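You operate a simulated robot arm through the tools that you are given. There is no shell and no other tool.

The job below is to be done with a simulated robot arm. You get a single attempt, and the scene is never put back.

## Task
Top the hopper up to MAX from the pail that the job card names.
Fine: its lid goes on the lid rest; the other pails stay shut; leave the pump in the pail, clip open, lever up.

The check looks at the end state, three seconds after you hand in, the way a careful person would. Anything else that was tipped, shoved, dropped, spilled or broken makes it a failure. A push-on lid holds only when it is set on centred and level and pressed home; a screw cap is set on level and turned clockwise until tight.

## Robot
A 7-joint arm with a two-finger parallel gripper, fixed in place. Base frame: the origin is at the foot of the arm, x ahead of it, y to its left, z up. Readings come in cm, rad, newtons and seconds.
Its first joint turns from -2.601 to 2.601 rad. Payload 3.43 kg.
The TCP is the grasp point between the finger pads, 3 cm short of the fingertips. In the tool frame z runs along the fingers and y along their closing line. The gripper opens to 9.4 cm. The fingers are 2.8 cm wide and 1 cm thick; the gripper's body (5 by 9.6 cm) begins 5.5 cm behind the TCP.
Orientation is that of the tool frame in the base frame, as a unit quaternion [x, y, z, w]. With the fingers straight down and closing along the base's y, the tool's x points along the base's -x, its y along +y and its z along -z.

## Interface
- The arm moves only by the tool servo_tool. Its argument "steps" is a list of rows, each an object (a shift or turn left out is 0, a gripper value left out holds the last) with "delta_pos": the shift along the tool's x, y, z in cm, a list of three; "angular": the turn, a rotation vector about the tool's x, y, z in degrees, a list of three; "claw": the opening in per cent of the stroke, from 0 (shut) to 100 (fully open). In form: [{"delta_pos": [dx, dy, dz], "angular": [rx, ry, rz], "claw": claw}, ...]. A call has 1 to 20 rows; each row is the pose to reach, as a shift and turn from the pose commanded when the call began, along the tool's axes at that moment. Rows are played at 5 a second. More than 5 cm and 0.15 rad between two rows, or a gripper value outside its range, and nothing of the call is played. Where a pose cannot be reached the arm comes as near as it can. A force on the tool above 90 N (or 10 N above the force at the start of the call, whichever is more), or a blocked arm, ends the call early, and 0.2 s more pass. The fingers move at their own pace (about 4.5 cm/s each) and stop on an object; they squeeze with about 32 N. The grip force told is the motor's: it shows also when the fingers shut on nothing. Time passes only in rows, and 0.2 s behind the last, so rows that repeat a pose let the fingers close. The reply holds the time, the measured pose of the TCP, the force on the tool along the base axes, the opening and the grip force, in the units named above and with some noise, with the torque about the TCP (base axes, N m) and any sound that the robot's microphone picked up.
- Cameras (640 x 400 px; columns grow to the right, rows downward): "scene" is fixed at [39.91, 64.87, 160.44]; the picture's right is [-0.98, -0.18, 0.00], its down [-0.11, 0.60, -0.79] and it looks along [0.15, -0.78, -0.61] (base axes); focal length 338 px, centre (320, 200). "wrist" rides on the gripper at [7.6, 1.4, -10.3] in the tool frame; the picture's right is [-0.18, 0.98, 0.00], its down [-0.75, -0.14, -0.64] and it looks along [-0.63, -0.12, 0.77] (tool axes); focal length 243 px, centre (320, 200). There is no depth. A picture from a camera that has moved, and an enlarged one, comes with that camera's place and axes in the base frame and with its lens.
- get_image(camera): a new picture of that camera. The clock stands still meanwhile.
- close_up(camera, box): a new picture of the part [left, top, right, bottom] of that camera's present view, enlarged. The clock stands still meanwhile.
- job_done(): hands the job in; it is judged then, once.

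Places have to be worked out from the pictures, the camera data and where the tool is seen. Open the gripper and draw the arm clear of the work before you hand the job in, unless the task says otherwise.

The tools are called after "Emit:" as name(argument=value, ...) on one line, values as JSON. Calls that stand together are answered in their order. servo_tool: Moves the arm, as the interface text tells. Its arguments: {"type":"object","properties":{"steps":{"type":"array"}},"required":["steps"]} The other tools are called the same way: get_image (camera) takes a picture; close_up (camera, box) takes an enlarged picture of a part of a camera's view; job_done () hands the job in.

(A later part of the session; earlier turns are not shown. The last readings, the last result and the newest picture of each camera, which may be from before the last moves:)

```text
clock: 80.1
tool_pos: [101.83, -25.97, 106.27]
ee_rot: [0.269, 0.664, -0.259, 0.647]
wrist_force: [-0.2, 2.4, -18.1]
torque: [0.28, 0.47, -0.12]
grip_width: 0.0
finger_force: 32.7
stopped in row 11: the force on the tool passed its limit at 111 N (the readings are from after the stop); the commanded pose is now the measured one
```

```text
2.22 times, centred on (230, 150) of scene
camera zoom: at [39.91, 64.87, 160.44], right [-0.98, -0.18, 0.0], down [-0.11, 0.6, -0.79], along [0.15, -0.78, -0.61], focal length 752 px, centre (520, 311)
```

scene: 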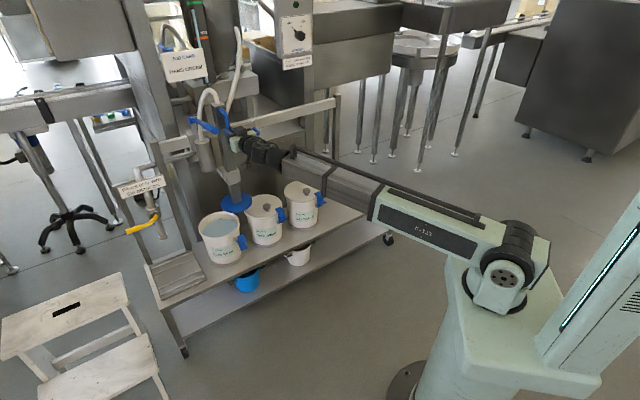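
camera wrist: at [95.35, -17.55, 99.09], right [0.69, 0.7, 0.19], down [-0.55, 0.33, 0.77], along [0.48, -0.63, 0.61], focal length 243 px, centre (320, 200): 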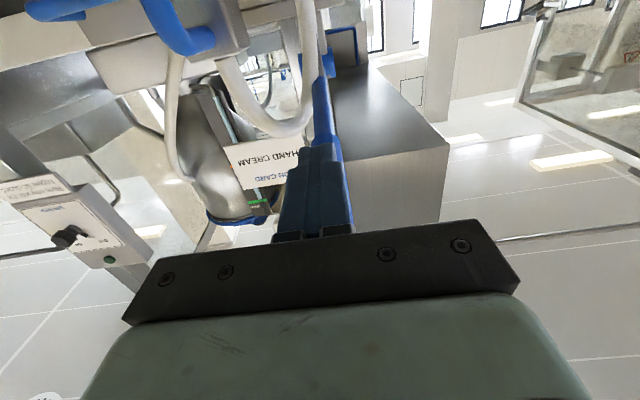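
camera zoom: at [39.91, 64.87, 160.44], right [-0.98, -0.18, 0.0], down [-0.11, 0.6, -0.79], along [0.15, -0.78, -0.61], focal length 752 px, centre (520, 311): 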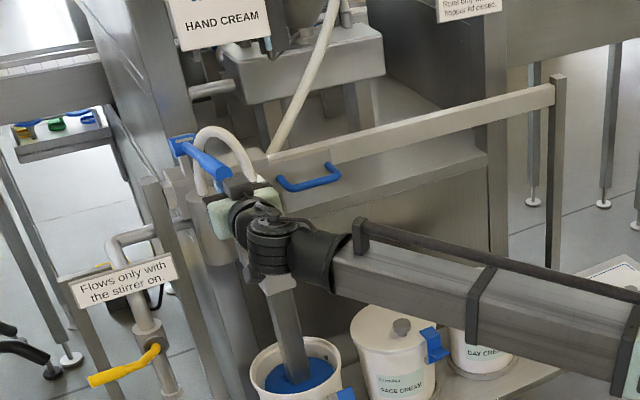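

The level held at the new mark, but near the top the fingers slipped off under the lever, and the arm stopped at its force limit. The lever itself looks to be back up. I lower slightly to unload, back out, reopen and look.

Emit:
servo_tool(steps=[{"delta_pos": [0.8, 0, 0], "claw": 0}, {"delta_pos": [1.6, 0, -1.0], "claw": 0}, {"delta_pos": [1.6, 0, -4.5], "claw": 0}, {"delta_pos": [1.6, 0, -8.5], "claw": 0}, {"delta_pos": [1.0, 0, -12.5], "claw": 60}, {"delta_pos": [0, 0, -15], "claw": 60}, {"delta_pos": [0, 0, -15], "claw": 60}, {"delta_pos": [0, 0, -15], "claw": 60}])

Emit:
get_image(camera="wrist")

Emit:
close_up(camera="scene", box=[170, 80, 290, 170])

Emit:
close_up(camera="scene", box=[205, 200, 255, 240])

```text
clock: 81.9
tool_pos: [91.25, -15.55, 107.0]
ee_rot: [0.269, 0.663, -0.26, 0.648]
wrist_force: [0.3, 0.6, 0.6]
torque: [0.0, 0.01, -0.01]
grip_width: 5.64
finger_force: 0.0
```

```text
taken
camera wrist: at [84.67, -7.25, 99.7], right [0.69, 0.7, 0.19], down [-0.55, 0.33, 0.77], along [0.48, -0.63, 0.61], focal length 243 px, centre (320, 200)
```

wrist: 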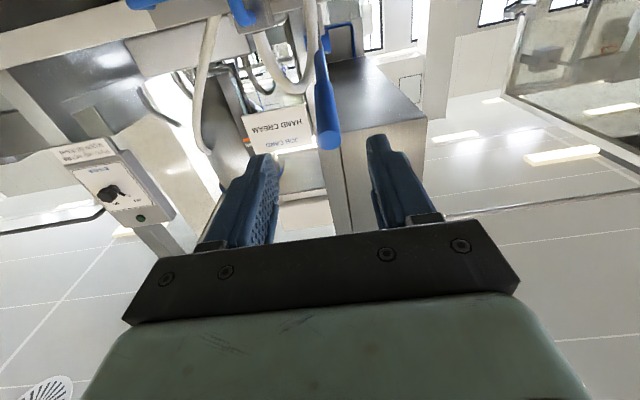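

```text
4.44 times, centred on (230, 125) of scene
camera zoom: at [39.91, 64.87, 160.44], right [-0.98, -0.18, 0.0], down [-0.11, 0.6, -0.79], along [0.15, -0.78, -0.61], focal length 1505 px, centre (720, 533)
```

zoom: 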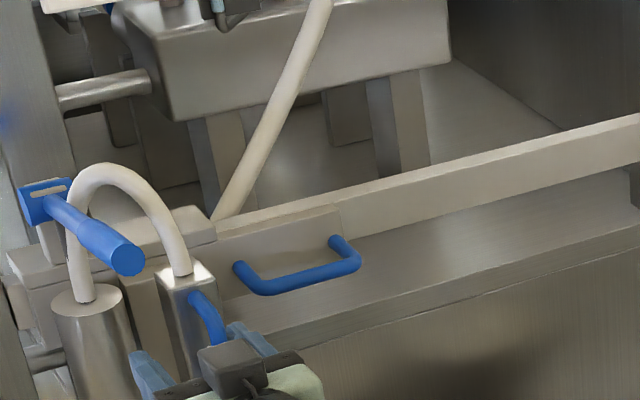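

```text
10.00 times, centred on (230, 220) of scene
camera zoom: at [39.91, 64.87, 160.44], right [-0.98, -0.18, 0.0], down [-0.11, 0.6, -0.79], along [0.15, -0.78, -0.61], focal length 3385 px, centre (1220, 0)
```

zoom: 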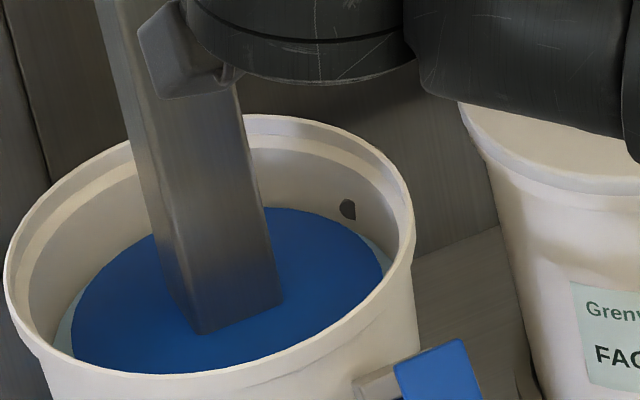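

The lever is back in its raised position, and the disc has followed the falling cream, staying in the pail. This time I align the tool with the lever's slope and rotate it along with the lever, so the grip stays rigid.

Emit:
servo_tool(steps=[{"delta_pos": [-1.55, 0.04, 1.16], "angular": [0, 3.6, 0], "claw": 60}, {"delta_pos": [-3.1, 0.08, 2.3], "angular": [0, 7.2, 0], "claw": 60}, {"delta_pos": [-4.65, 0.11, 3.47], "angular": [0, 10.8, 0], "claw": 60}])

Emit:
get_image(camera="wrist")

Emit:
close_up(camera="scene", box=[170, 80, 290, 170])

```text
clock: 82.7
tool_pos: [93.61, -17.88, 111.62]
ee_rot: [0.292, 0.722, -0.234, 0.582]
wrist_force: [1.8, 0.4, -0.9]
torque: [0.02, 0.02, 0.0]
grip_width: 5.67
finger_force: 0.1
```

```text
taken
camera wrist: at [86.38, -8.79, 106.33], right [0.71, 0.68, 0.18], down [-0.44, 0.22, 0.87], along [0.55, -0.7, 0.45], focal length 243 px, centre (320, 200)
```

wrist: 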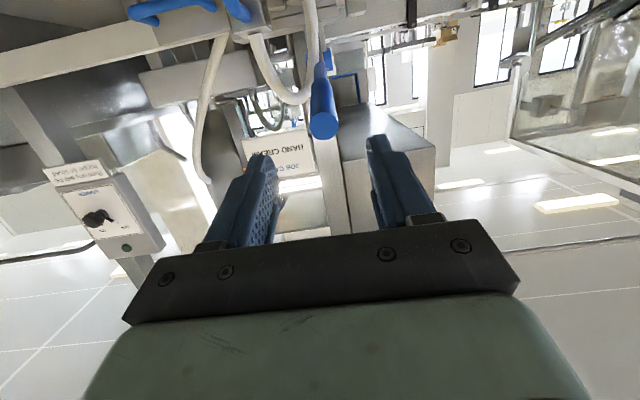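

```text
4.44 times, centred on (230, 125) of scene
camera zoom: at [39.91, 64.87, 160.44], right [-0.98, -0.18, 0.0], down [-0.11, 0.6, -0.79], along [0.15, -0.78, -0.61], focal length 1505 px, centre (720, 533)
```

zoom: 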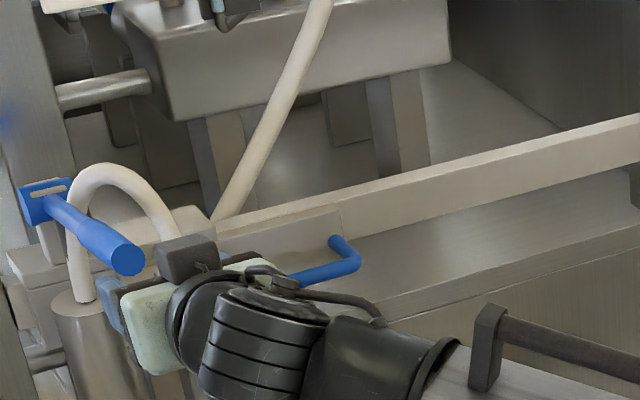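

The tool axis is lined up to within 3 mm of the lever axis. I advance with a small correction and close.

Emit:
servo_tool(steps=[{"delta_pos": [0.1, 0.15, 3], "claw": 60}, {"delta_pos": [0.2, 0.3, 6], "claw": 60}, {"delta_pos": [0.25, 0.3, 9], "claw": 60}, {"delta_pos": [0.25, 0.3, 12], "claw": 60}, {"delta_pos": [0.25, 0.3, 12.2], "claw": 60}, {"delta_pos": [0.25, 0.3, 12.2], "claw": 0}, {"delta_pos": [0.25, 0.3, 12.2], "claw": 0}, {"delta_pos": [0.25, 0.3, 12.2], "claw": 0}, {"delta_pos": [0.25, 0.3, 12.2], "claw": 0}])

Emit:
get_image(camera="wrist")

Emit:
close_up(camera="scene", box=[170, 80, 290, 170])

```text
clock: 84.7
tool_pos: [102.29, -25.98, 108.72]
ee_rot: [0.294, 0.721, -0.236, 0.582]
wrist_force: [-6.1, -7.0, 0.5]
torque: [-0.24, 0.16, -1.5]
grip_width: 2.76
finger_force: 45.0
```

```text
taken
camera wrist: at [95.05, -16.76, 103.53], right [0.71, 0.68, 0.18], down [-0.44, 0.22, 0.87], along [0.55, -0.7, 0.45], focal length 243 px, centre (320, 200)
```

wrist: 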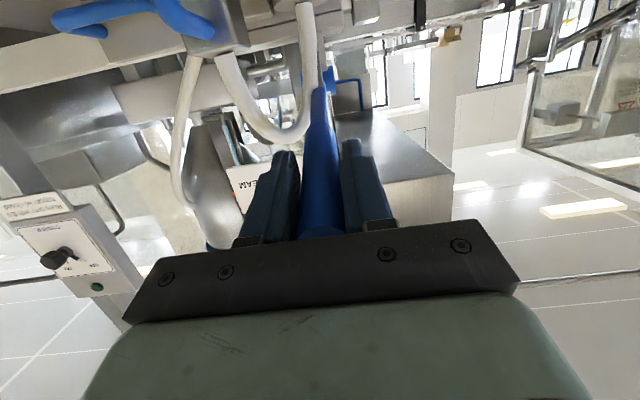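

```text
4.44 times, centred on (230, 125) of scene
camera zoom: at [39.91, 64.87, 160.44], right [-0.98, -0.18, 0.0], down [-0.11, 0.6, -0.79], along [0.15, -0.78, -0.61], focal length 1505 px, centre (720, 533)
```

zoom: 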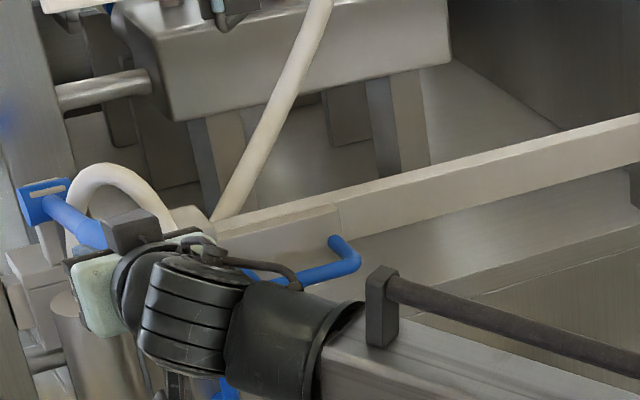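

Gripped well (2.76 cm). I perform the second down-stroke, rotating the tool with the lever about its pivot.

Emit:
servo_tool(steps=[{"delta_pos": [1.57, 0, 0.03], "angular": [0, -4, 0], "claw": 0}, {"delta_pos": [3.13, 0, 0.17], "angular": [0, -8, 0], "claw": 0}, {"delta_pos": [4.68, 0, 0.41], "angular": [0, -12, 0], "claw": 0}, {"delta_pos": [6.22, 0, 0.76], "angular": [0, -16, 0], "claw": 0}, {"delta_pos": [7.72, 0, 1.22], "angular": [0, -20, 0], "claw": 0}, {"delta_pos": [9.18, 0, 1.79], "angular": [0, -24, 0], "claw": 0}, {"delta_pos": [10.61, 0, 2.45], "angular": [0, -28, 0], "claw": 0}, {"delta_pos": [11.98, 0, 3.21], "angular": [0, -32, 0], "claw": 0}, {"delta_pos": [13.3, 0, 4.07], "angular": [0, -36, 0], "claw": 0}, {"delta_pos": [14.55, 0, 5.01], "angular": [0, -40, 0], "claw": 0}])

Emit:
close_up(camera="scene", box=[170, 0, 230, 60])

Emit:
get_image(camera="wrist")

Emit:
close_up(camera="scene", box=[170, 80, 290, 200])

```text
clock: 86.9
tool_pos: [103.16, -26.73, 94.34]
ee_rot: [0.193, 0.471, -0.323, 0.798]
wrist_force: [-3.1, -8.7, 67.7]
torque: [1.92, 1.55, -0.53]
grip_width: 2.54
finger_force: 44.9
```

```text
6.67 times, centred on (200, 30) of scene
camera zoom: at [39.91, 64.87, 160.44], right [-0.98, -0.18, 0.0], down [-0.11, 0.6, -0.79], along [0.15, -0.78, -0.61], focal length 2257 px, centre (1120, 1333)
```

zoom: 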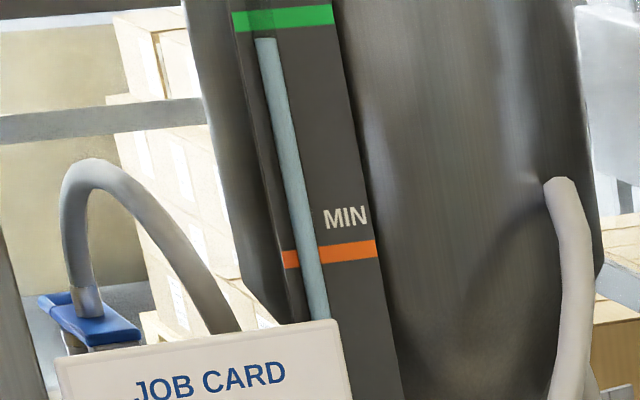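

```text
taken
camera wrist: at [100.47, -22.0, 82.76], right [0.62, 0.77, 0.17], down [-0.76, 0.54, 0.35], along [0.18, -0.34, 0.92], focal length 243 px, centre (320, 200)
```

wrist: 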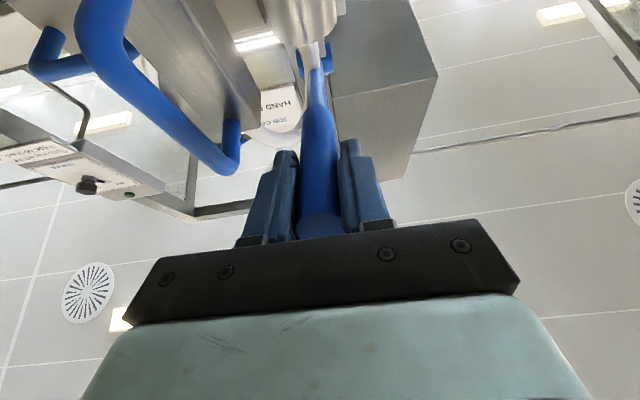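

```text
3.33 times, centred on (230, 140) of scene
camera zoom: at [39.91, 64.87, 160.44], right [-0.98, -0.18, 0.0], down [-0.11, 0.6, -0.79], along [0.15, -0.78, -0.61], focal length 1128 px, centre (620, 400)
```

zoom: 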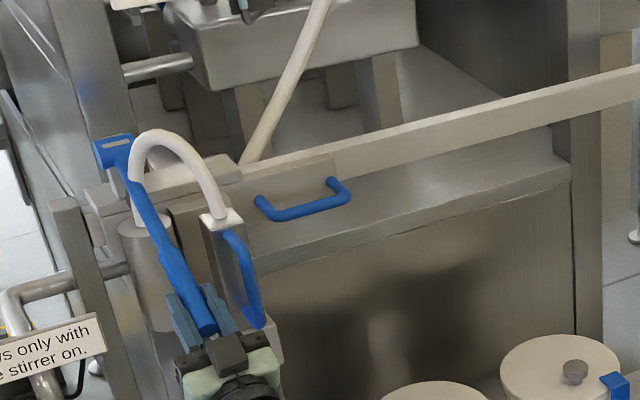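

The level is now about px 38, another 13 px gained. The lever is at its lower stop, with 68 N of push and the fingers slightly low on the bar. I raise the lever along the same arc, stopping a little short of the top so I don't over-push.

Emit:
servo_tool(steps=[{"delta_pos": [-1.57, 0, 0.08], "angular": [0, 4, 0], "claw": 0}, {"delta_pos": [-3.12, 0, 0.27], "angular": [0, 8, 0], "claw": 0}, {"delta_pos": [-4.66, 0, 0.57], "angular": [0, 12, 0], "claw": 0}, {"delta_pos": [-6.18, 0, 0.98], "angular": [0, 16, 0], "claw": 0}, {"delta_pos": [-7.67, 0, 1.49], "angular": [0, 20, 0], "claw": 0}, {"delta_pos": [-9.11, 0, 2.11], "angular": [0, 24, 0], "claw": 0}, {"delta_pos": [-10.51, 0, 2.82], "angular": [0, 28, 0], "claw": 0}, {"delta_pos": [-11.86, 0, 3.63], "angular": [0, 32, 0], "claw": 0}, {"delta_pos": [-12.6, 0, 4.15], "angular": [0, 34.5, 0], "claw": 0}])

Emit:
close_up(camera="scene", box=[170, 80, 290, 170])

Emit:
close_up(camera="scene", box=[180, 0, 220, 30])

```text
clock: 88.9
tool_pos: [101.91, -25.38, 106.79]
ee_rot: [0.281, 0.692, -0.249, 0.617]
wrist_force: [-33.5, 14.1, 12.3]
torque: [-1.04, -0.43, -2.35]
grip_width: 2.48
finger_force: 44.6
```

```text
4.44 times, centred on (230, 125) of scene
camera zoom: at [39.91, 64.87, 160.44], right [-0.98, -0.18, 0.0], down [-0.11, 0.6, -0.79], along [0.15, -0.78, -0.61], focal length 1505 px, centre (720, 533)
```

zoom: 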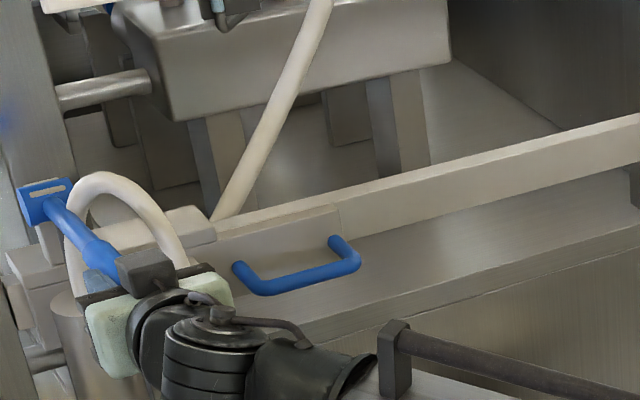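

```text
13.33 times, centred on (200, 15) of scene
camera zoom: at [39.91, 64.87, 160.44], right [-0.98, -0.18, 0.0], down [-0.11, 0.6, -0.79], along [0.15, -0.78, -0.61], focal length 4514 px, centre (1920, 2667)
```

zoom: 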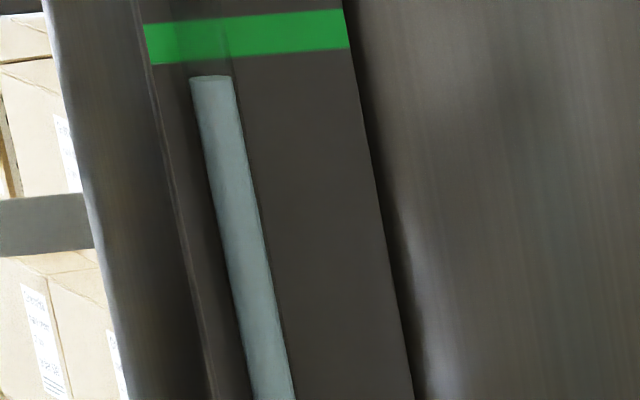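

The gauge reads clearly: fill top at px 77 in this zoom, with the green MAX band from 18 to 60. Allowing about 7 px of parallax, I need about 31 px more, and a full stroke gives about 27. I open the fingers to re-centre on the bar and look.

Emit:
servo_tool(steps=[{"delta_pos": [0, 0, -0.2], "claw": 30}, {"delta_pos": [0, 0, -0.2], "claw": 60}, {"delta_pos": [0, 0, -0.2], "claw": 60}, {"delta_pos": [0, 0, -0.2], "claw": 60}])

Emit:
get_image(camera="wrist")

Emit:
close_up(camera="scene", box=[170, 90, 250, 150])

```text
clock: 89.9
tool_pos: [101.87, -25.44, 106.54]
ee_rot: [0.281, 0.692, -0.247, 0.617]
wrist_force: [0.7, -0.6, -0.1]
torque: [0.01, 0.01, -0.01]
grip_width: 5.64
finger_force: 0.0
```

```text
taken
camera wrist: at [95.04, -16.66, 100.25], right [0.7, 0.69, 0.19], down [-0.5, 0.28, 0.82], along [0.52, -0.67, 0.54], focal length 243 px, centre (320, 200)
```

wrist: 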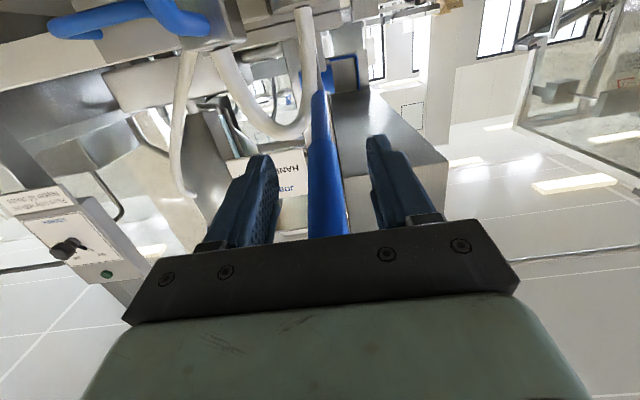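

```text
6.67 times, centred on (210, 120) of scene
camera zoom: at [39.91, 64.87, 160.44], right [-0.98, -0.18, 0.0], down [-0.11, 0.6, -0.79], along [0.15, -0.78, -0.61], focal length 2257 px, centre (1053, 733)
```

zoom: 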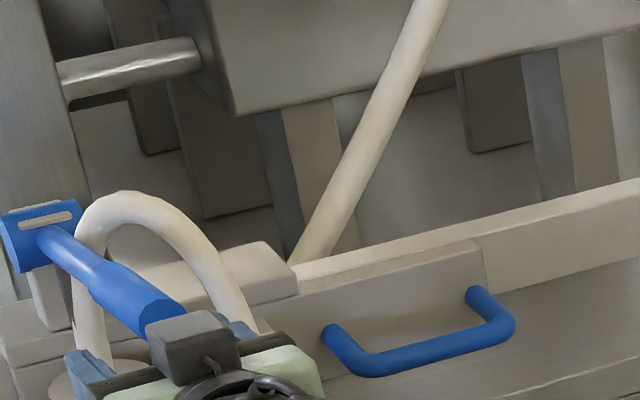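

The lever is already fully up, while my fingers sit about 2 cm low on it. That puts the lever's range at about 33°, from +13° to -20°. I move up to re-centre on the bar, align the pitch and close.

Emit:
servo_tool(steps=[{"delta_pos": [-0.75, -0.03, 0.14], "angular": [0, 1.9, 0], "claw": 60}, {"delta_pos": [-1.5, -0.06, 0.28], "angular": [0, 3.8, 0], "claw": 60}, {"delta_pos": [-2.24, -0.1, 0.42], "angular": [0, 5.7, 0], "claw": 60}, {"delta_pos": [-2.24, -0.1, 0.42], "angular": [0, 5.7, 0], "claw": 60}])

Emit:
servo_tool(steps=[{"delta_pos": [0, 0, 0], "claw": 0}, {"delta_pos": [0, 0, 0], "claw": 0}, {"delta_pos": [0, 0, 0], "claw": 0}, {"delta_pos": [0, 0, 0], "claw": 0}])

Emit:
close_up(camera="scene", box=[170, 90, 250, 150])

```text
clock: 90.9
tool_pos: [102.42, -26.19, 108.71]
ee_rot: [0.293, 0.722, -0.234, 0.581]
wrist_force: [0.0, 0.7, 0.4]
torque: [0.02, -0.02, 0.0]
grip_width: 5.65
finger_force: 0.2
```

```text
clock: 91.9
tool_pos: [102.41, -26.13, 108.66]
ee_rot: [0.293, 0.722, -0.234, 0.581]
wrist_force: [3.3, 3.7, 1.5]
torque: [-0.43, 0.16, -1.59]
grip_width: 2.74
finger_force: 44.5
```

```text
6.67 times, centred on (210, 120) of scene
camera zoom: at [39.91, 64.87, 160.44], right [-0.98, -0.18, 0.0], down [-0.11, 0.6, -0.79], along [0.15, -0.78, -0.61], focal length 2257 px, centre (1053, 733)
```

zoom: 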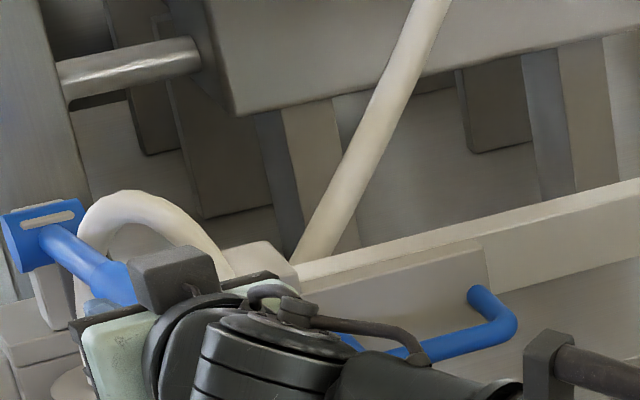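

Re-gripped at 2.74 cm. I make the third down-stroke in part (28°), then read the gauge.

Emit:
servo_tool(steps=[{"delta_pos": [1.57, 0, 0.03], "angular": [0, -4, 0], "claw": 0}, {"delta_pos": [3.13, 0, 0.17], "angular": [0, -8, 0], "claw": 0}, {"delta_pos": [4.68, 0, 0.41], "angular": [0, -12, 0], "claw": 0}, {"delta_pos": [6.22, 0, 0.76], "angular": [0, -16, 0], "claw": 0}, {"delta_pos": [7.72, 0, 1.22], "angular": [0, -20, 0], "claw": 0}, {"delta_pos": [9.18, 0, 1.79], "angular": [0, -24, 0], "claw": 0}, {"delta_pos": [10.61, 0, 2.45], "angular": [0, -28, 0], "claw": 0}])

Emit:
close_up(camera="scene", box=[180, 0, 220, 30])

Emit:
close_up(camera="scene", box=[170, 80, 290, 200])

```text
clock: 93.5
tool_pos: [102.44, -26.36, 97.85]
ee_rot: [0.229, 0.559, -0.298, 0.739]
wrist_force: [27.1, -23.6, 15.8]
torque: [0.99, 0.05, -2.47]
grip_width: 2.46
finger_force: 44.7
```

```text
13.33 times, centred on (200, 15) of scene
camera zoom: at [39.91, 64.87, 160.44], right [-0.98, -0.18, 0.0], down [-0.11, 0.6, -0.79], along [0.15, -0.78, -0.61], focal length 4514 px, centre (1920, 2667)
```

zoom: 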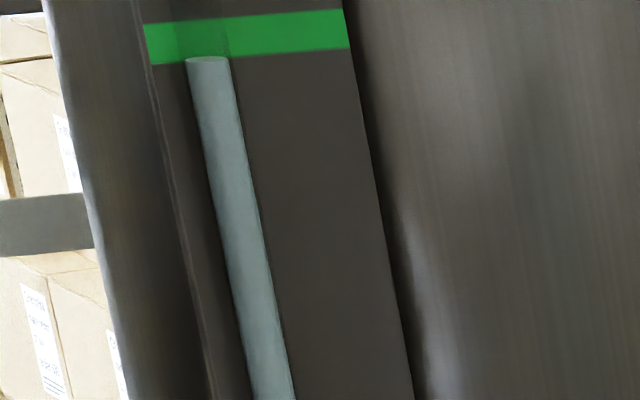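

```text
3.33 times, centred on (230, 140) of scene
camera zoom: at [39.91, 64.87, 160.44], right [-0.98, -0.18, 0.0], down [-0.11, 0.6, -0.79], along [0.15, -0.78, -0.61], focal length 1128 px, centre (620, 400)
```

zoom: 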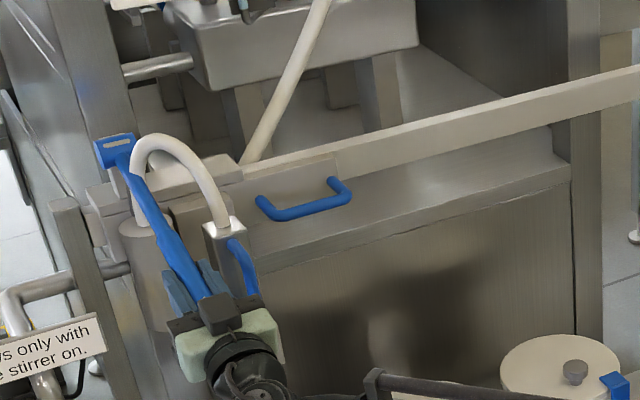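

The fill top is at px 59, just touching the lower edge of the MAX band. I continue the stroke a few degrees more.

Emit:
servo_tool(steps=[{"delta_pos": [0.79, 0, 0.15], "angular": [0, -2, 0], "claw": 0}, {"delta_pos": [1.57, 0, 0.2], "angular": [0, -4, 0], "claw": 0}, {"delta_pos": [2.35, 0, 0.25], "angular": [0, -6, 0], "claw": 0}])

Emit:
close_up(camera="scene", box=[180, 0, 220, 30])

Emit:
get_image(camera="wrist")

```text
clock: 94.3
tool_pos: [103.04, -26.75, 95.61]
ee_rot: [0.212, 0.521, -0.308, 0.767]
wrist_force: [8.2, -8.3, 7.6]
torque: [1.82, 0.3, -2.36]
grip_width: 2.47
finger_force: 45.1
```

```text
13.33 times, centred on (200, 15) of scene
camera zoom: at [39.91, 64.87, 160.44], right [-0.98, -0.18, 0.0], down [-0.11, 0.6, -0.79], along [0.15, -0.78, -0.61], focal length 4514 px, centre (1920, 2667)
```

zoom: 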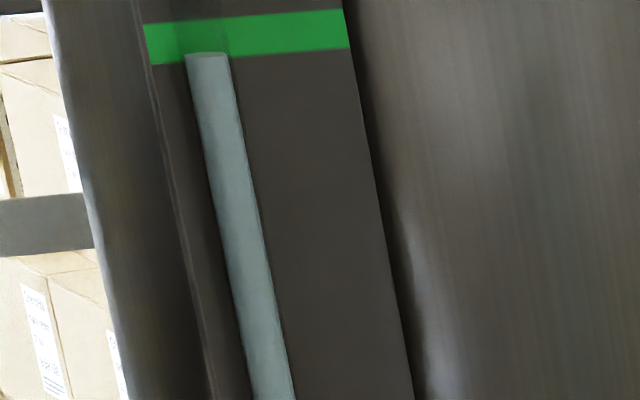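

```text
taken
camera wrist: at [99.35, -21.01, 84.76], right [0.63, 0.75, 0.18], down [-0.73, 0.5, 0.46], along [0.26, -0.42, 0.87], focal length 243 px, centre (320, 200)
```

wrist: 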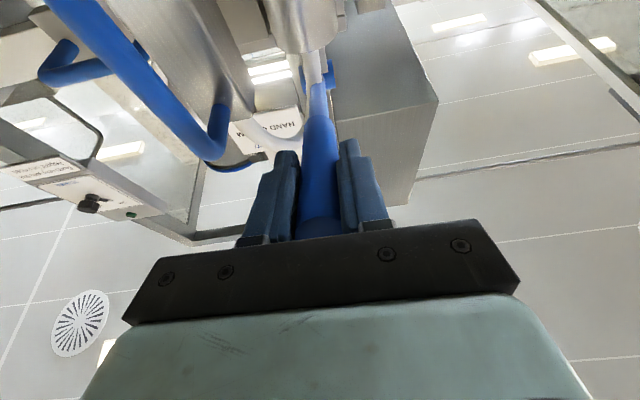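

The fill top is at px 55 and rising, with low force. I continue a bit further toward the bottom of this stroke.

Emit:
servo_tool(steps=[{"delta_pos": [0.79, 0, 0.03], "angular": [0, -2, 0], "claw": 0}, {"delta_pos": [1.57, 0, 0.05], "angular": [0, -4, 0], "claw": 0}])

Emit:
close_up(camera="scene", box=[180, 0, 220, 30])

```text
clock: 94.9
tool_pos: [103.4, -27.19, 94.48]
ee_rot: [0.2, 0.491, -0.317, 0.787]
wrist_force: [-1.8, 4.8, 22.2]
torque: [2.47, 0.8, -2.23]
grip_width: 2.48
finger_force: 45.4
```

```text
13.33 times, centred on (200, 15) of scene
camera zoom: at [39.91, 64.87, 160.44], right [-0.98, -0.18, 0.0], down [-0.11, 0.6, -0.79], along [0.15, -0.78, -0.61], focal length 4514 px, centre (1920, 2667)
```

zoom: 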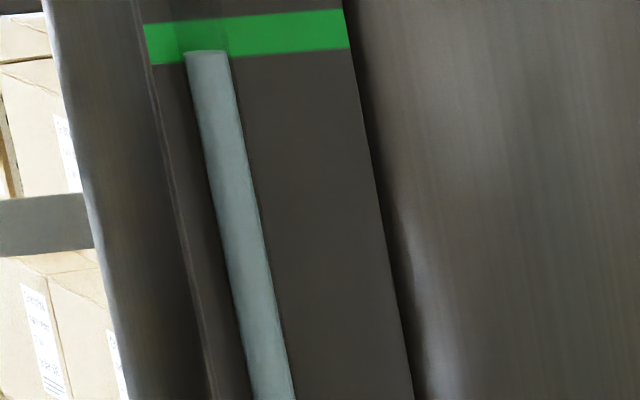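

The level is now inside the MAX band, slightly below its centre after the parallax correction, and the lever is near its lower stop. I raise the lever along the arc again.

Emit:
servo_tool(steps=[{"delta_pos": [-1.57, 0, 0.04], "angular": [0, 4, 0], "claw": 0}, {"delta_pos": [-3.13, 0, 0.18], "angular": [0, 8, 0], "claw": 0}, {"delta_pos": [-4.68, 0, 0.45], "angular": [0, 12, 0], "claw": 0}, {"delta_pos": [-6.2, 0, 0.8], "angular": [0, 16, 0], "claw": 0}, {"delta_pos": [-7.7, 0, 1.25], "angular": [0, 20, 0], "claw": 0}, {"delta_pos": [-9.15, 0, 1.8], "angular": [0, 24, 0], "claw": 0}, {"delta_pos": [-10.56, 0, 2.48], "angular": [0, 28, 0], "claw": 0}, {"delta_pos": [-11.6, 0, 3.05], "angular": [0, 31, 0], "claw": 0}])

Emit:
close_up(camera="scene", box=[180, 0, 220, 30])

Emit:
close_up(camera="scene", box=[170, 90, 250, 150])

```text
clock: 96.7
tool_pos: [101.83, -25.48, 106.2]
ee_rot: [0.277, 0.686, -0.251, 0.625]
wrist_force: [-0.5, 2.3, 9.5]
torque: [-0.96, -0.42, -2.55]
grip_width: 2.49
finger_force: 44.3
```

```text
13.33 times, centred on (200, 15) of scene
camera zoom: at [39.91, 64.87, 160.44], right [-0.98, -0.18, 0.0], down [-0.11, 0.6, -0.79], along [0.15, -0.78, -0.61], focal length 4514 px, centre (1920, 2667)
```

zoom: 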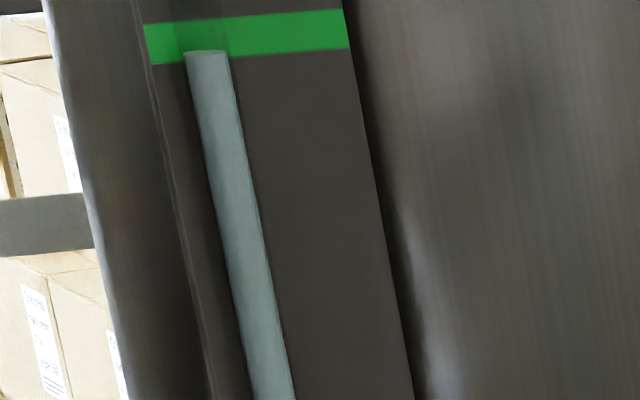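

```text
6.67 times, centred on (210, 120) of scene
camera zoom: at [39.91, 64.87, 160.44], right [-0.98, -0.18, 0.0], down [-0.11, 0.6, -0.79], along [0.15, -0.78, -0.61], focal length 2257 px, centre (1053, 733)
```

zoom: 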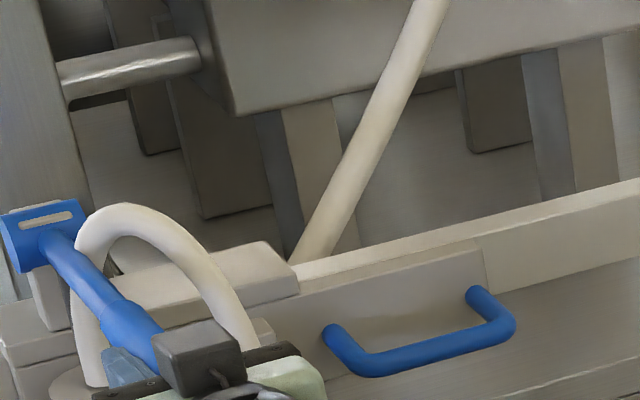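

The level held at px 52 while the lever was lifted; I judge it about 1–1.5 mm under the MAX line's centre. The lever isn't fully up yet, so I give a small 6° down-stroke from here to trim the level and check.

Emit:
servo_tool(steps=[{"delta_pos": [0.79, 0, 0.01], "angular": [0, -2, 0], "claw": 0}, {"delta_pos": [1.57, 0, 0.05], "angular": [0, -4, 0], "claw": 0}, {"delta_pos": [2.35, 0, 0.12], "angular": [0, -6, 0], "claw": 0}])

Emit:
close_up(camera="scene", box=[180, 0, 220, 30])

```text
clock: 97.5
tool_pos: [101.86, -25.52, 103.66]
ee_rot: [0.264, 0.651, -0.265, 0.66]
wrist_force: [4.6, -0.1, 9.5]
torque: [-0.59, -0.31, -2.51]
grip_width: 2.45
finger_force: 45.1
```

```text
13.33 times, centred on (200, 15) of scene
camera zoom: at [39.91, 64.87, 160.44], right [-0.98, -0.18, 0.0], down [-0.11, 0.6, -0.79], along [0.15, -0.78, -0.61], focal length 4514 px, centre (1920, 2667)
```

zoom: 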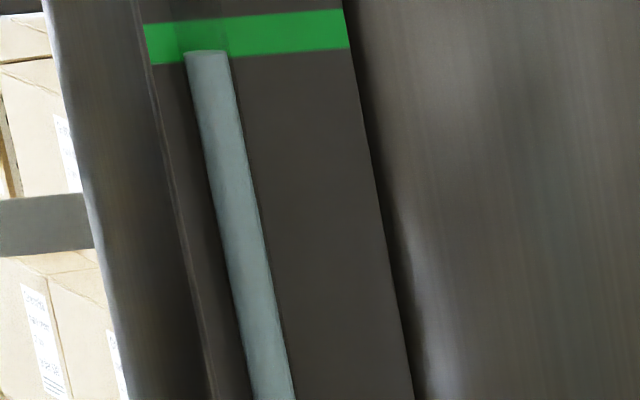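

No visible change. I check whether the lever actually moved.

Emit:
close_up(camera="scene", box=[170, 90, 250, 150])

Emit:
get_image(camera="wrist")

```text
6.67 times, centred on (210, 120) of scene
camera zoom: at [39.91, 64.87, 160.44], right [-0.98, -0.18, 0.0], down [-0.11, 0.6, -0.79], along [0.15, -0.78, -0.61], focal length 2257 px, centre (1053, 733)
```

zoom: 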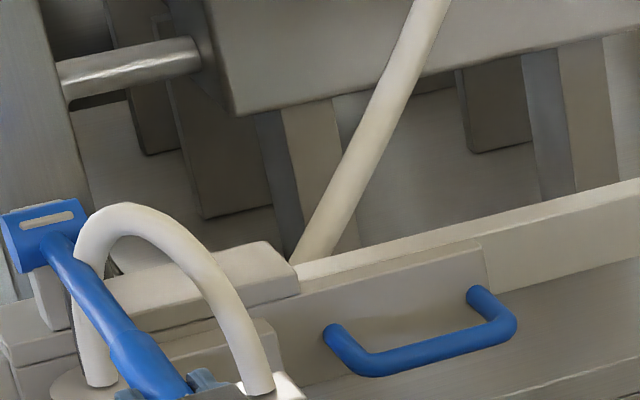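

```text
taken
camera wrist: at [95.58, -17.42, 95.92], right [0.68, 0.71, 0.19], down [-0.57, 0.35, 0.75], along [0.46, -0.61, 0.64], focal length 243 px, centre (320, 200)
```

wrist: 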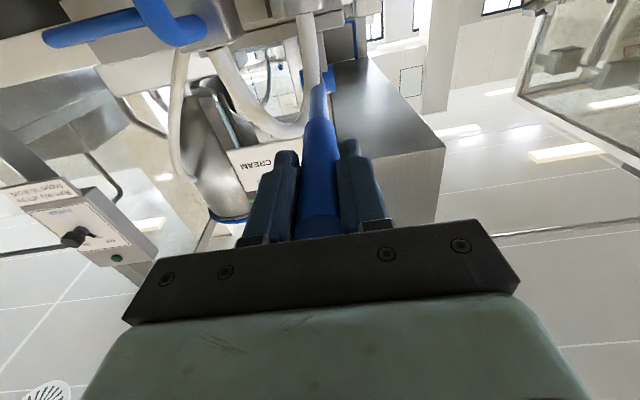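

The lever did move but delivered nothing, so the pump seems to need the lever to reach the top to re-prime. I bring it fully up, in small steps, watching for the upper stop.

Emit:
servo_tool(steps=[{"delta_pos": [-0.79, 0, 0.01], "angular": [0, 2, 0], "claw": 0}, {"delta_pos": [-1.57, 0, 0.05], "angular": [0, 4, 0], "claw": 0}, {"delta_pos": [-2.35, 0, 0.12], "angular": [0, 6, 0], "claw": 0}, {"delta_pos": [-3.13, 0, 0.22], "angular": [0, 8, 0], "claw": 0}, {"delta_pos": [-3.52, 0, 0.28], "angular": [0, 9, 0], "claw": 0}])

Emit:
close_up(camera="scene", box=[170, 90, 250, 150])

```text
clock: 98.7
tool_pos: [101.88, -25.66, 107.2]
ee_rot: [0.285, 0.701, -0.244, 0.606]
wrist_force: [-7.1, 6.4, 8.2]
torque: [-0.69, -0.13, -2.45]
grip_width: 2.44
finger_force: 45.2
```

```text
6.67 times, centred on (210, 120) of scene
camera zoom: at [39.91, 64.87, 160.44], right [-0.98, -0.18, 0.0], down [-0.11, 0.6, -0.79], along [0.15, -0.78, -0.61], focal length 2257 px, centre (1053, 733)
```

zoom: 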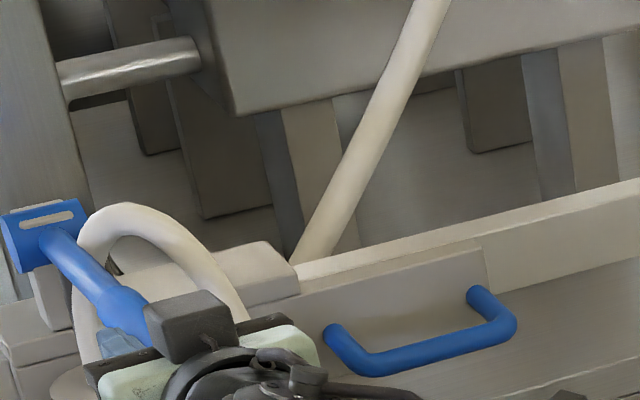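

The lever is still a few degrees below its top position. I keep raising in small steps.

Emit:
servo_tool(steps=[{"delta_pos": [-0.39, 0, 0.0], "angular": [0, 1, 0], "claw": 0}, {"delta_pos": [-0.79, 0, 0.01], "angular": [0, 2, 0], "claw": 0}, {"delta_pos": [-1.18, 0, 0.03], "angular": [0, 3, 0], "claw": 0}, {"delta_pos": [-1.57, 0, 0.05], "angular": [0, 4, 0], "claw": 0}])

Emit:
close_up(camera="scene", box=[170, 90, 250, 150])

```text
clock: 99.7
tool_pos: [102.01, -25.8, 108.9]
ee_rot: [0.293, 0.722, -0.233, 0.583]
wrist_force: [-11.2, 14.0, 9.7]
torque: [-0.78, -0.04, -2.34]
grip_width: 2.45
finger_force: 45.0
```

```text
6.67 times, centred on (210, 120) of scene
camera zoom: at [39.91, 64.87, 160.44], right [-0.98, -0.18, 0.0], down [-0.11, 0.6, -0.79], along [0.15, -0.78, -0.61], focal length 2257 px, centre (1053, 733)
```

zoom: 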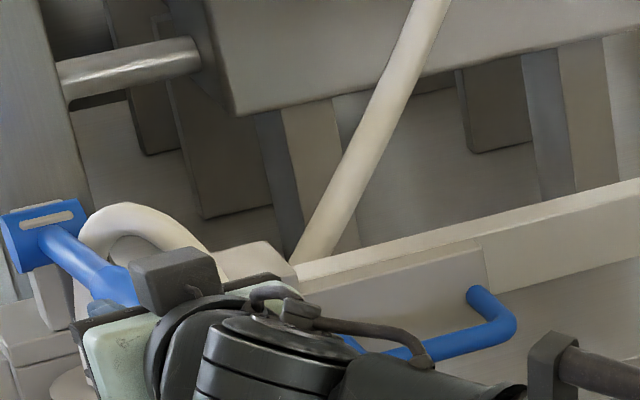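

Nearly at the top. I give one or two degrees more to be sure.

Emit:
servo_tool(steps=[{"delta_pos": [-0.39, 0, -0.05], "angular": [0, 1, 0], "claw": 0}, {"delta_pos": [-0.79, 0, -0.08], "angular": [0, 2, 0], "claw": 0}, {"delta_pos": [-1.0, 0, -0.08], "angular": [0, 2.5, 0], "claw": 0}])

Emit:
close_up(camera="scene", box=[170, 90, 250, 150])

Emit:
close_up(camera="scene", box=[180, 0, 220, 30])

```text
clock: 100.5
tool_pos: [102.25, -26.0, 109.43]
ee_rot: [0.301, 0.736, -0.226, 0.562]
wrist_force: [-18.4, 20.1, -32.2]
torque: [-0.41, 0.43, -2.73]
grip_width: 2.47
finger_force: 45.1
```

```text
6.67 times, centred on (210, 120) of scene
camera zoom: at [39.91, 64.87, 160.44], right [-0.98, -0.18, 0.0], down [-0.11, 0.6, -0.79], along [0.15, -0.78, -0.61], focal length 2257 px, centre (1053, 733)
```

zoom: 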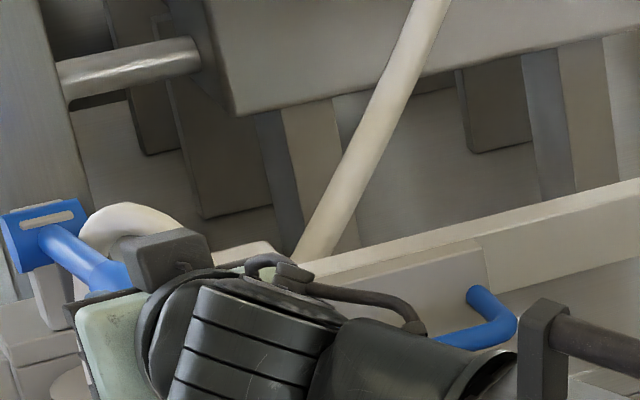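

```text
13.33 times, centred on (200, 15) of scene
camera zoom: at [39.91, 64.87, 160.44], right [-0.98, -0.18, 0.0], down [-0.11, 0.6, -0.79], along [0.15, -0.78, -0.61], focal length 4514 px, centre (1920, 2667)
```

zoom: 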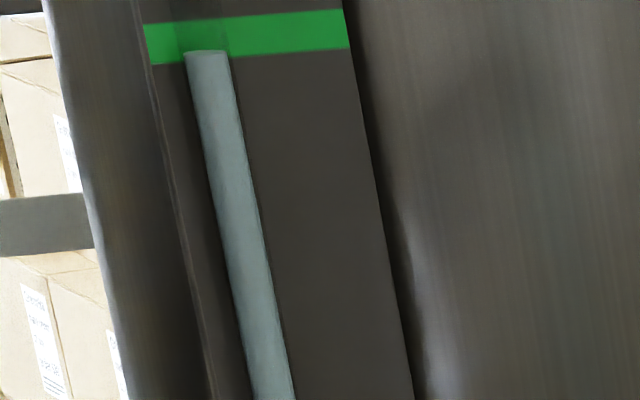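

The upper stop is reached (-32 N). Now I give a short measured down-stroke of 8° and read the gauge.

Emit:
servo_tool(steps=[{"delta_pos": [0.79, 0, 0.0], "angular": [0, -2, 0], "claw": 0}, {"delta_pos": [1.57, 0, 0.02], "angular": [0, -4, 0], "claw": 0}, {"delta_pos": [2.35, 0, 0.06], "angular": [0, -6, 0], "claw": 0}, {"delta_pos": [3.13, 0, 0.12], "angular": [0, -8, 0], "claw": 0}])

Emit:
close_up(camera="scene", box=[180, 0, 220, 30])

Emit:
close_up(camera="scene", box=[170, 90, 250, 150])

```text
clock: 101.5
tool_pos: [102.03, -25.71, 106.69]
ee_rot: [0.281, 0.692, -0.249, 0.616]
wrist_force: [12.5, -9.5, 9.2]
torque: [-1.46, -0.74, -2.59]
grip_width: 2.47
finger_force: 44.8
```

```text
13.33 times, centred on (200, 15) of scene
camera zoom: at [39.91, 64.87, 160.44], right [-0.98, -0.18, 0.0], down [-0.11, 0.6, -0.79], along [0.15, -0.78, -0.61], focal length 4514 px, centre (1920, 2667)
```

zoom: 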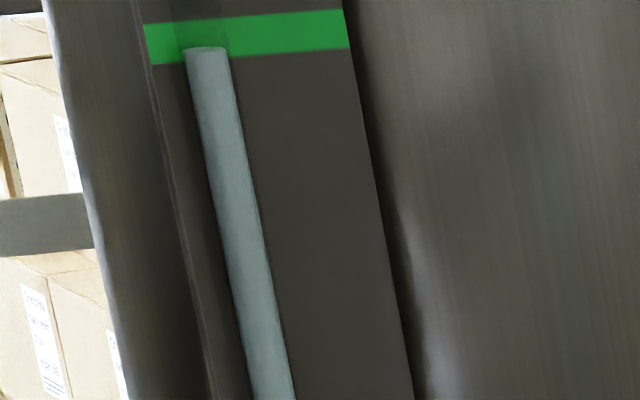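

```text
6.67 times, centred on (210, 120) of scene
camera zoom: at [39.91, 64.87, 160.44], right [-0.98, -0.18, 0.0], down [-0.11, 0.6, -0.79], along [0.15, -0.78, -0.61], focal length 2257 px, centre (1053, 733)
```

zoom: 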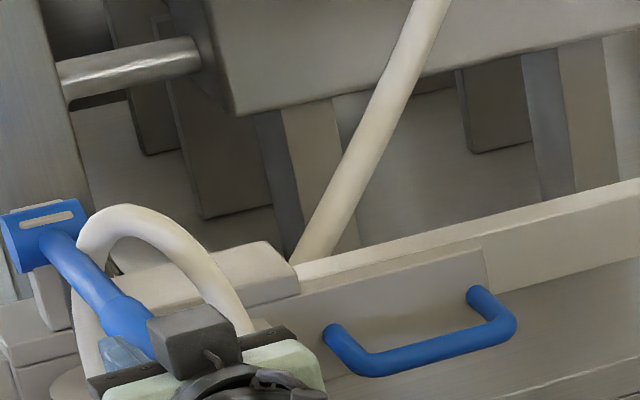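

After re-priming, the level moved up to px 48.5. I add about 2–3° more to sit at the centre of the MAX band.

Emit:
servo_tool(steps=[{"delta_pos": [0.5, 0, 0.0], "angular": [0, -1.2, 0], "claw": 0}, {"delta_pos": [1.0, 0, 0.02], "angular": [0, -2.5, 0], "claw": 0}])

Emit:
close_up(camera="scene", box=[180, 0, 220, 30])

```text
clock: 102.1
tool_pos: [101.91, -25.7, 105.49]
ee_rot: [0.276, 0.679, -0.254, 0.631]
wrist_force: [26.1, -22.9, 7.8]
torque: [-0.77, -0.38, -2.54]
grip_width: 2.49
finger_force: 44.1
```

```text
13.33 times, centred on (200, 15) of scene
camera zoom: at [39.91, 64.87, 160.44], right [-0.98, -0.18, 0.0], down [-0.11, 0.6, -0.79], along [0.15, -0.78, -0.61], focal length 4514 px, centre (1920, 2667)
```

zoom: 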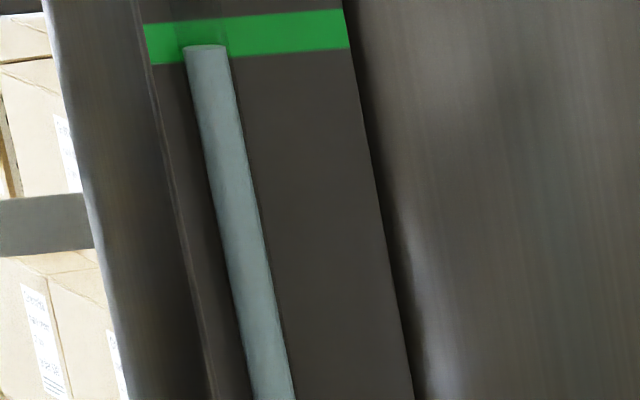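

The level is at px 46.5, which is the centre of the MAX mark once parallax is taken out. Now I bring the lever fully up to its stop.

Emit:
servo_tool(steps=[{"delta_pos": [-0.79, 0, 0.1], "angular": [0, 2, 0], "claw": 0}, {"delta_pos": [-1.57, 0, 0.12], "angular": [0, 4, 0], "claw": 0}, {"delta_pos": [-2.35, 0, 0.14], "angular": [0, 6, 0], "claw": 0}, {"delta_pos": [-3.13, 0, 0.2], "angular": [0, 8, 0], "claw": 0}, {"delta_pos": [-3.6, 0, 0.25], "angular": [0, 9.2, 0], "claw": 0}, {"delta_pos": [-3.9, 0, 0.25], "angular": [0, 10, 0], "claw": 0}])

Emit:
close_up(camera="scene", box=[170, 90, 250, 150])

```text
clock: 103.5
tool_pos: [102.12, -26.06, 109.39]
ee_rot: [0.297, 0.732, -0.229, 0.568]
wrist_force: [20.1, -16.2, -3.0]
torque: [-1.43, -0.38, -2.43]
grip_width: 2.48
finger_force: 44.9
```

```text
6.67 times, centred on (210, 120) of scene
camera zoom: at [39.91, 64.87, 160.44], right [-0.98, -0.18, 0.0], down [-0.11, 0.6, -0.79], along [0.15, -0.78, -0.61], focal length 2257 px, centre (1053, 733)
```

zoom: 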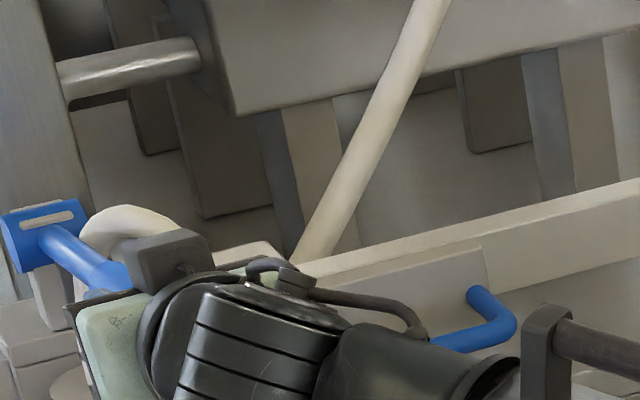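

Force is dropping through zero, so it's nearly at the stop. I give one more degree to seat it at the top.

Emit:
servo_tool(steps=[{"delta_pos": [-0.2, 0, 0], "angular": [0, 0.5, 0], "claw": 0}, {"delta_pos": [-0.35, 0, 0], "angular": [0, 0.9, 0], "claw": 0}])

```text
clock: 104.1
tool_pos: [102.22, -25.89, 109.55]
ee_rot: [0.301, 0.738, -0.225, 0.56]
wrist_force: [10.1, -5.6, -30.7]
torque: [-0.92, -0.04, -2.25]
grip_width: 2.45
finger_force: 45.0
```

The lever is at its upper stop (-31 N). I open the fingers straight from here.

Emit:
servo_tool(steps=[{"delta_pos": [0, 0, 0], "claw": 20}, {"delta_pos": [0, 0, 0], "claw": 60}, {"delta_pos": [0, 0, 0], "claw": 60}, {"delta_pos": [0, 0, 0], "claw": 60}])

Emit:
get_image(camera="wrist")

Emit:
close_up(camera="scene", box=[170, 90, 250, 150])

```text
clock: 105.1
tool_pos: [102.11, -25.92, 109.98]
ee_rot: [0.299, 0.736, -0.227, 0.564]
wrist_force: [-0.3, -0.4, -0.3]
torque: [0.02, -0.03, 0.0]
grip_width: 5.65
finger_force: 0.0
```

```text
taken
camera wrist: at [94.65, -16.61, 105.35], right [0.72, 0.67, 0.18], down [-0.4, 0.19, 0.9], along [0.57, -0.72, 0.41], focal length 243 px, centre (320, 200)
```

wrist: 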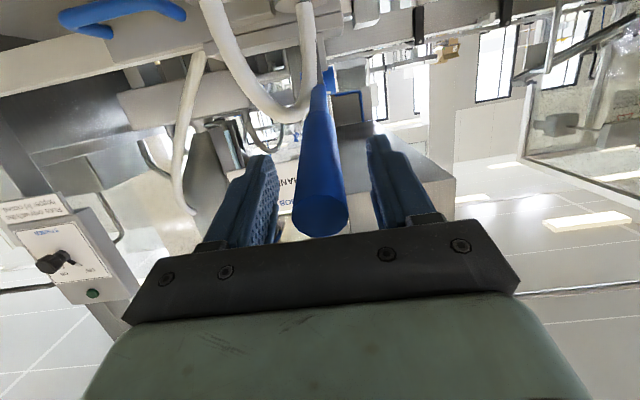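

```text
6.67 times, centred on (210, 120) of scene
camera zoom: at [39.91, 64.87, 160.44], right [-0.98, -0.18, 0.0], down [-0.11, 0.6, -0.79], along [0.15, -0.78, -0.61], focal length 2257 px, centre (1053, 733)
```

zoom: 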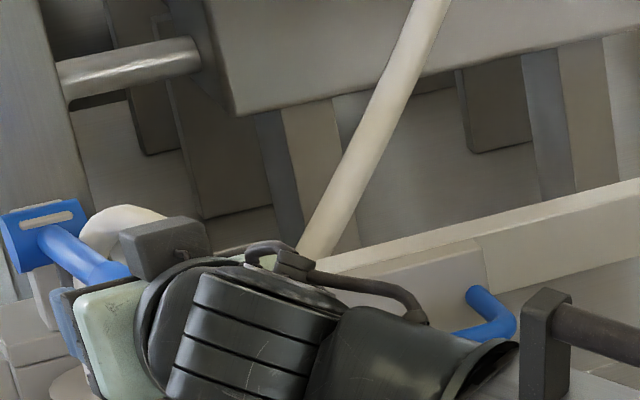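

The lever is released at the top. I back the hand straight out and away from the work.

Emit:
servo_tool(steps=[{"delta_pos": [0, 0, -2.5], "claw": 60}, {"delta_pos": [0, 0, -6], "claw": 60}, {"delta_pos": [0, 0, -10], "claw": 60}, {"delta_pos": [0, 0, -14.5], "claw": 60}, {"delta_pos": [0, 0, -19], "claw": 60}, {"delta_pos": [0, 0, -23], "claw": 60}])

Emit:
get_image(camera="scene")

Emit:
close_up(camera="scene", box=[160, 80, 280, 270])

Emit:
close_up(camera="scene", box=[170, 90, 250, 150])

Emit:
get_image(camera="wrist")

```text
clock: 106.5
tool_pos: [85.95, -10.37, 115.85]
ee_rot: [0.299, 0.736, -0.226, 0.563]
wrist_force: [-0.2, 0.0, 0.3]
torque: [0.01, -0.01, -0.01]
grip_width: 5.61
finger_force: 0.0
```

```text
taken
```

scene: 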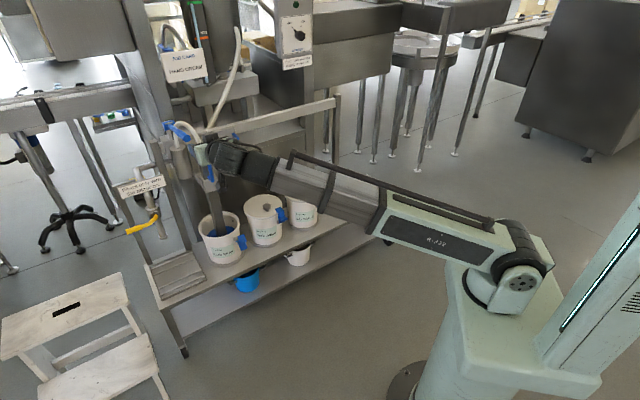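

```text
2.11 times, centred on (220, 175) of scene
camera zoom: at [39.91, 64.87, 160.44], right [-0.98, -0.18, 0.0], down [-0.11, 0.6, -0.79], along [0.15, -0.78, -0.61], focal length 713 px, centre (530, 253)
```

zoom: 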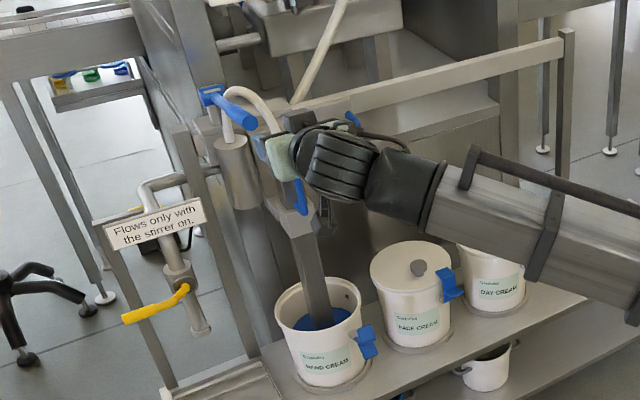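

```text
6.67 times, centred on (210, 120) of scene
camera zoom: at [39.91, 64.87, 160.44], right [-0.98, -0.18, 0.0], down [-0.11, 0.6, -0.79], along [0.15, -0.78, -0.61], focal length 2257 px, centre (1053, 733)
```

zoom: 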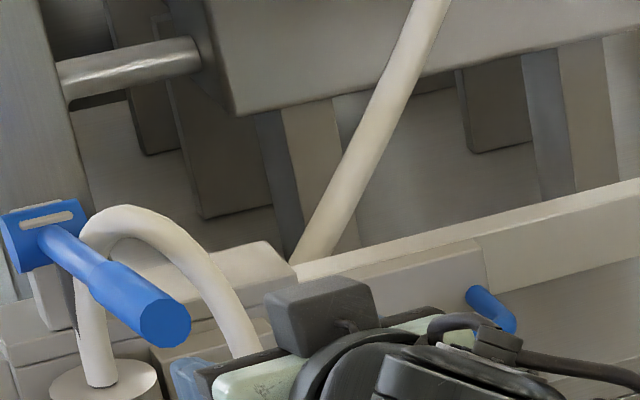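

```text
taken
camera wrist: at [78.48, -0.97, 111.27], right [0.72, 0.67, 0.18], down [-0.4, 0.19, 0.9], along [0.57, -0.72, 0.41], focal length 243 px, centre (320, 200)
```

wrist: 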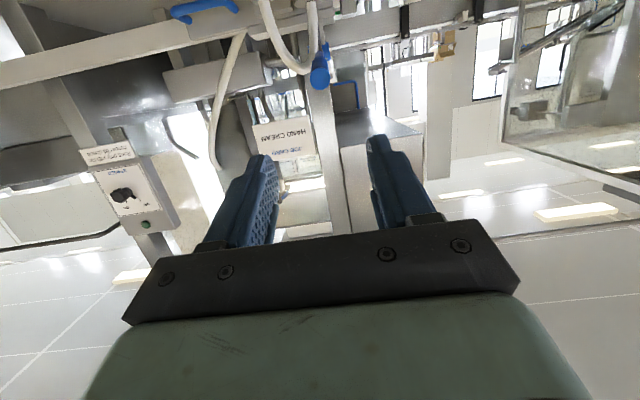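

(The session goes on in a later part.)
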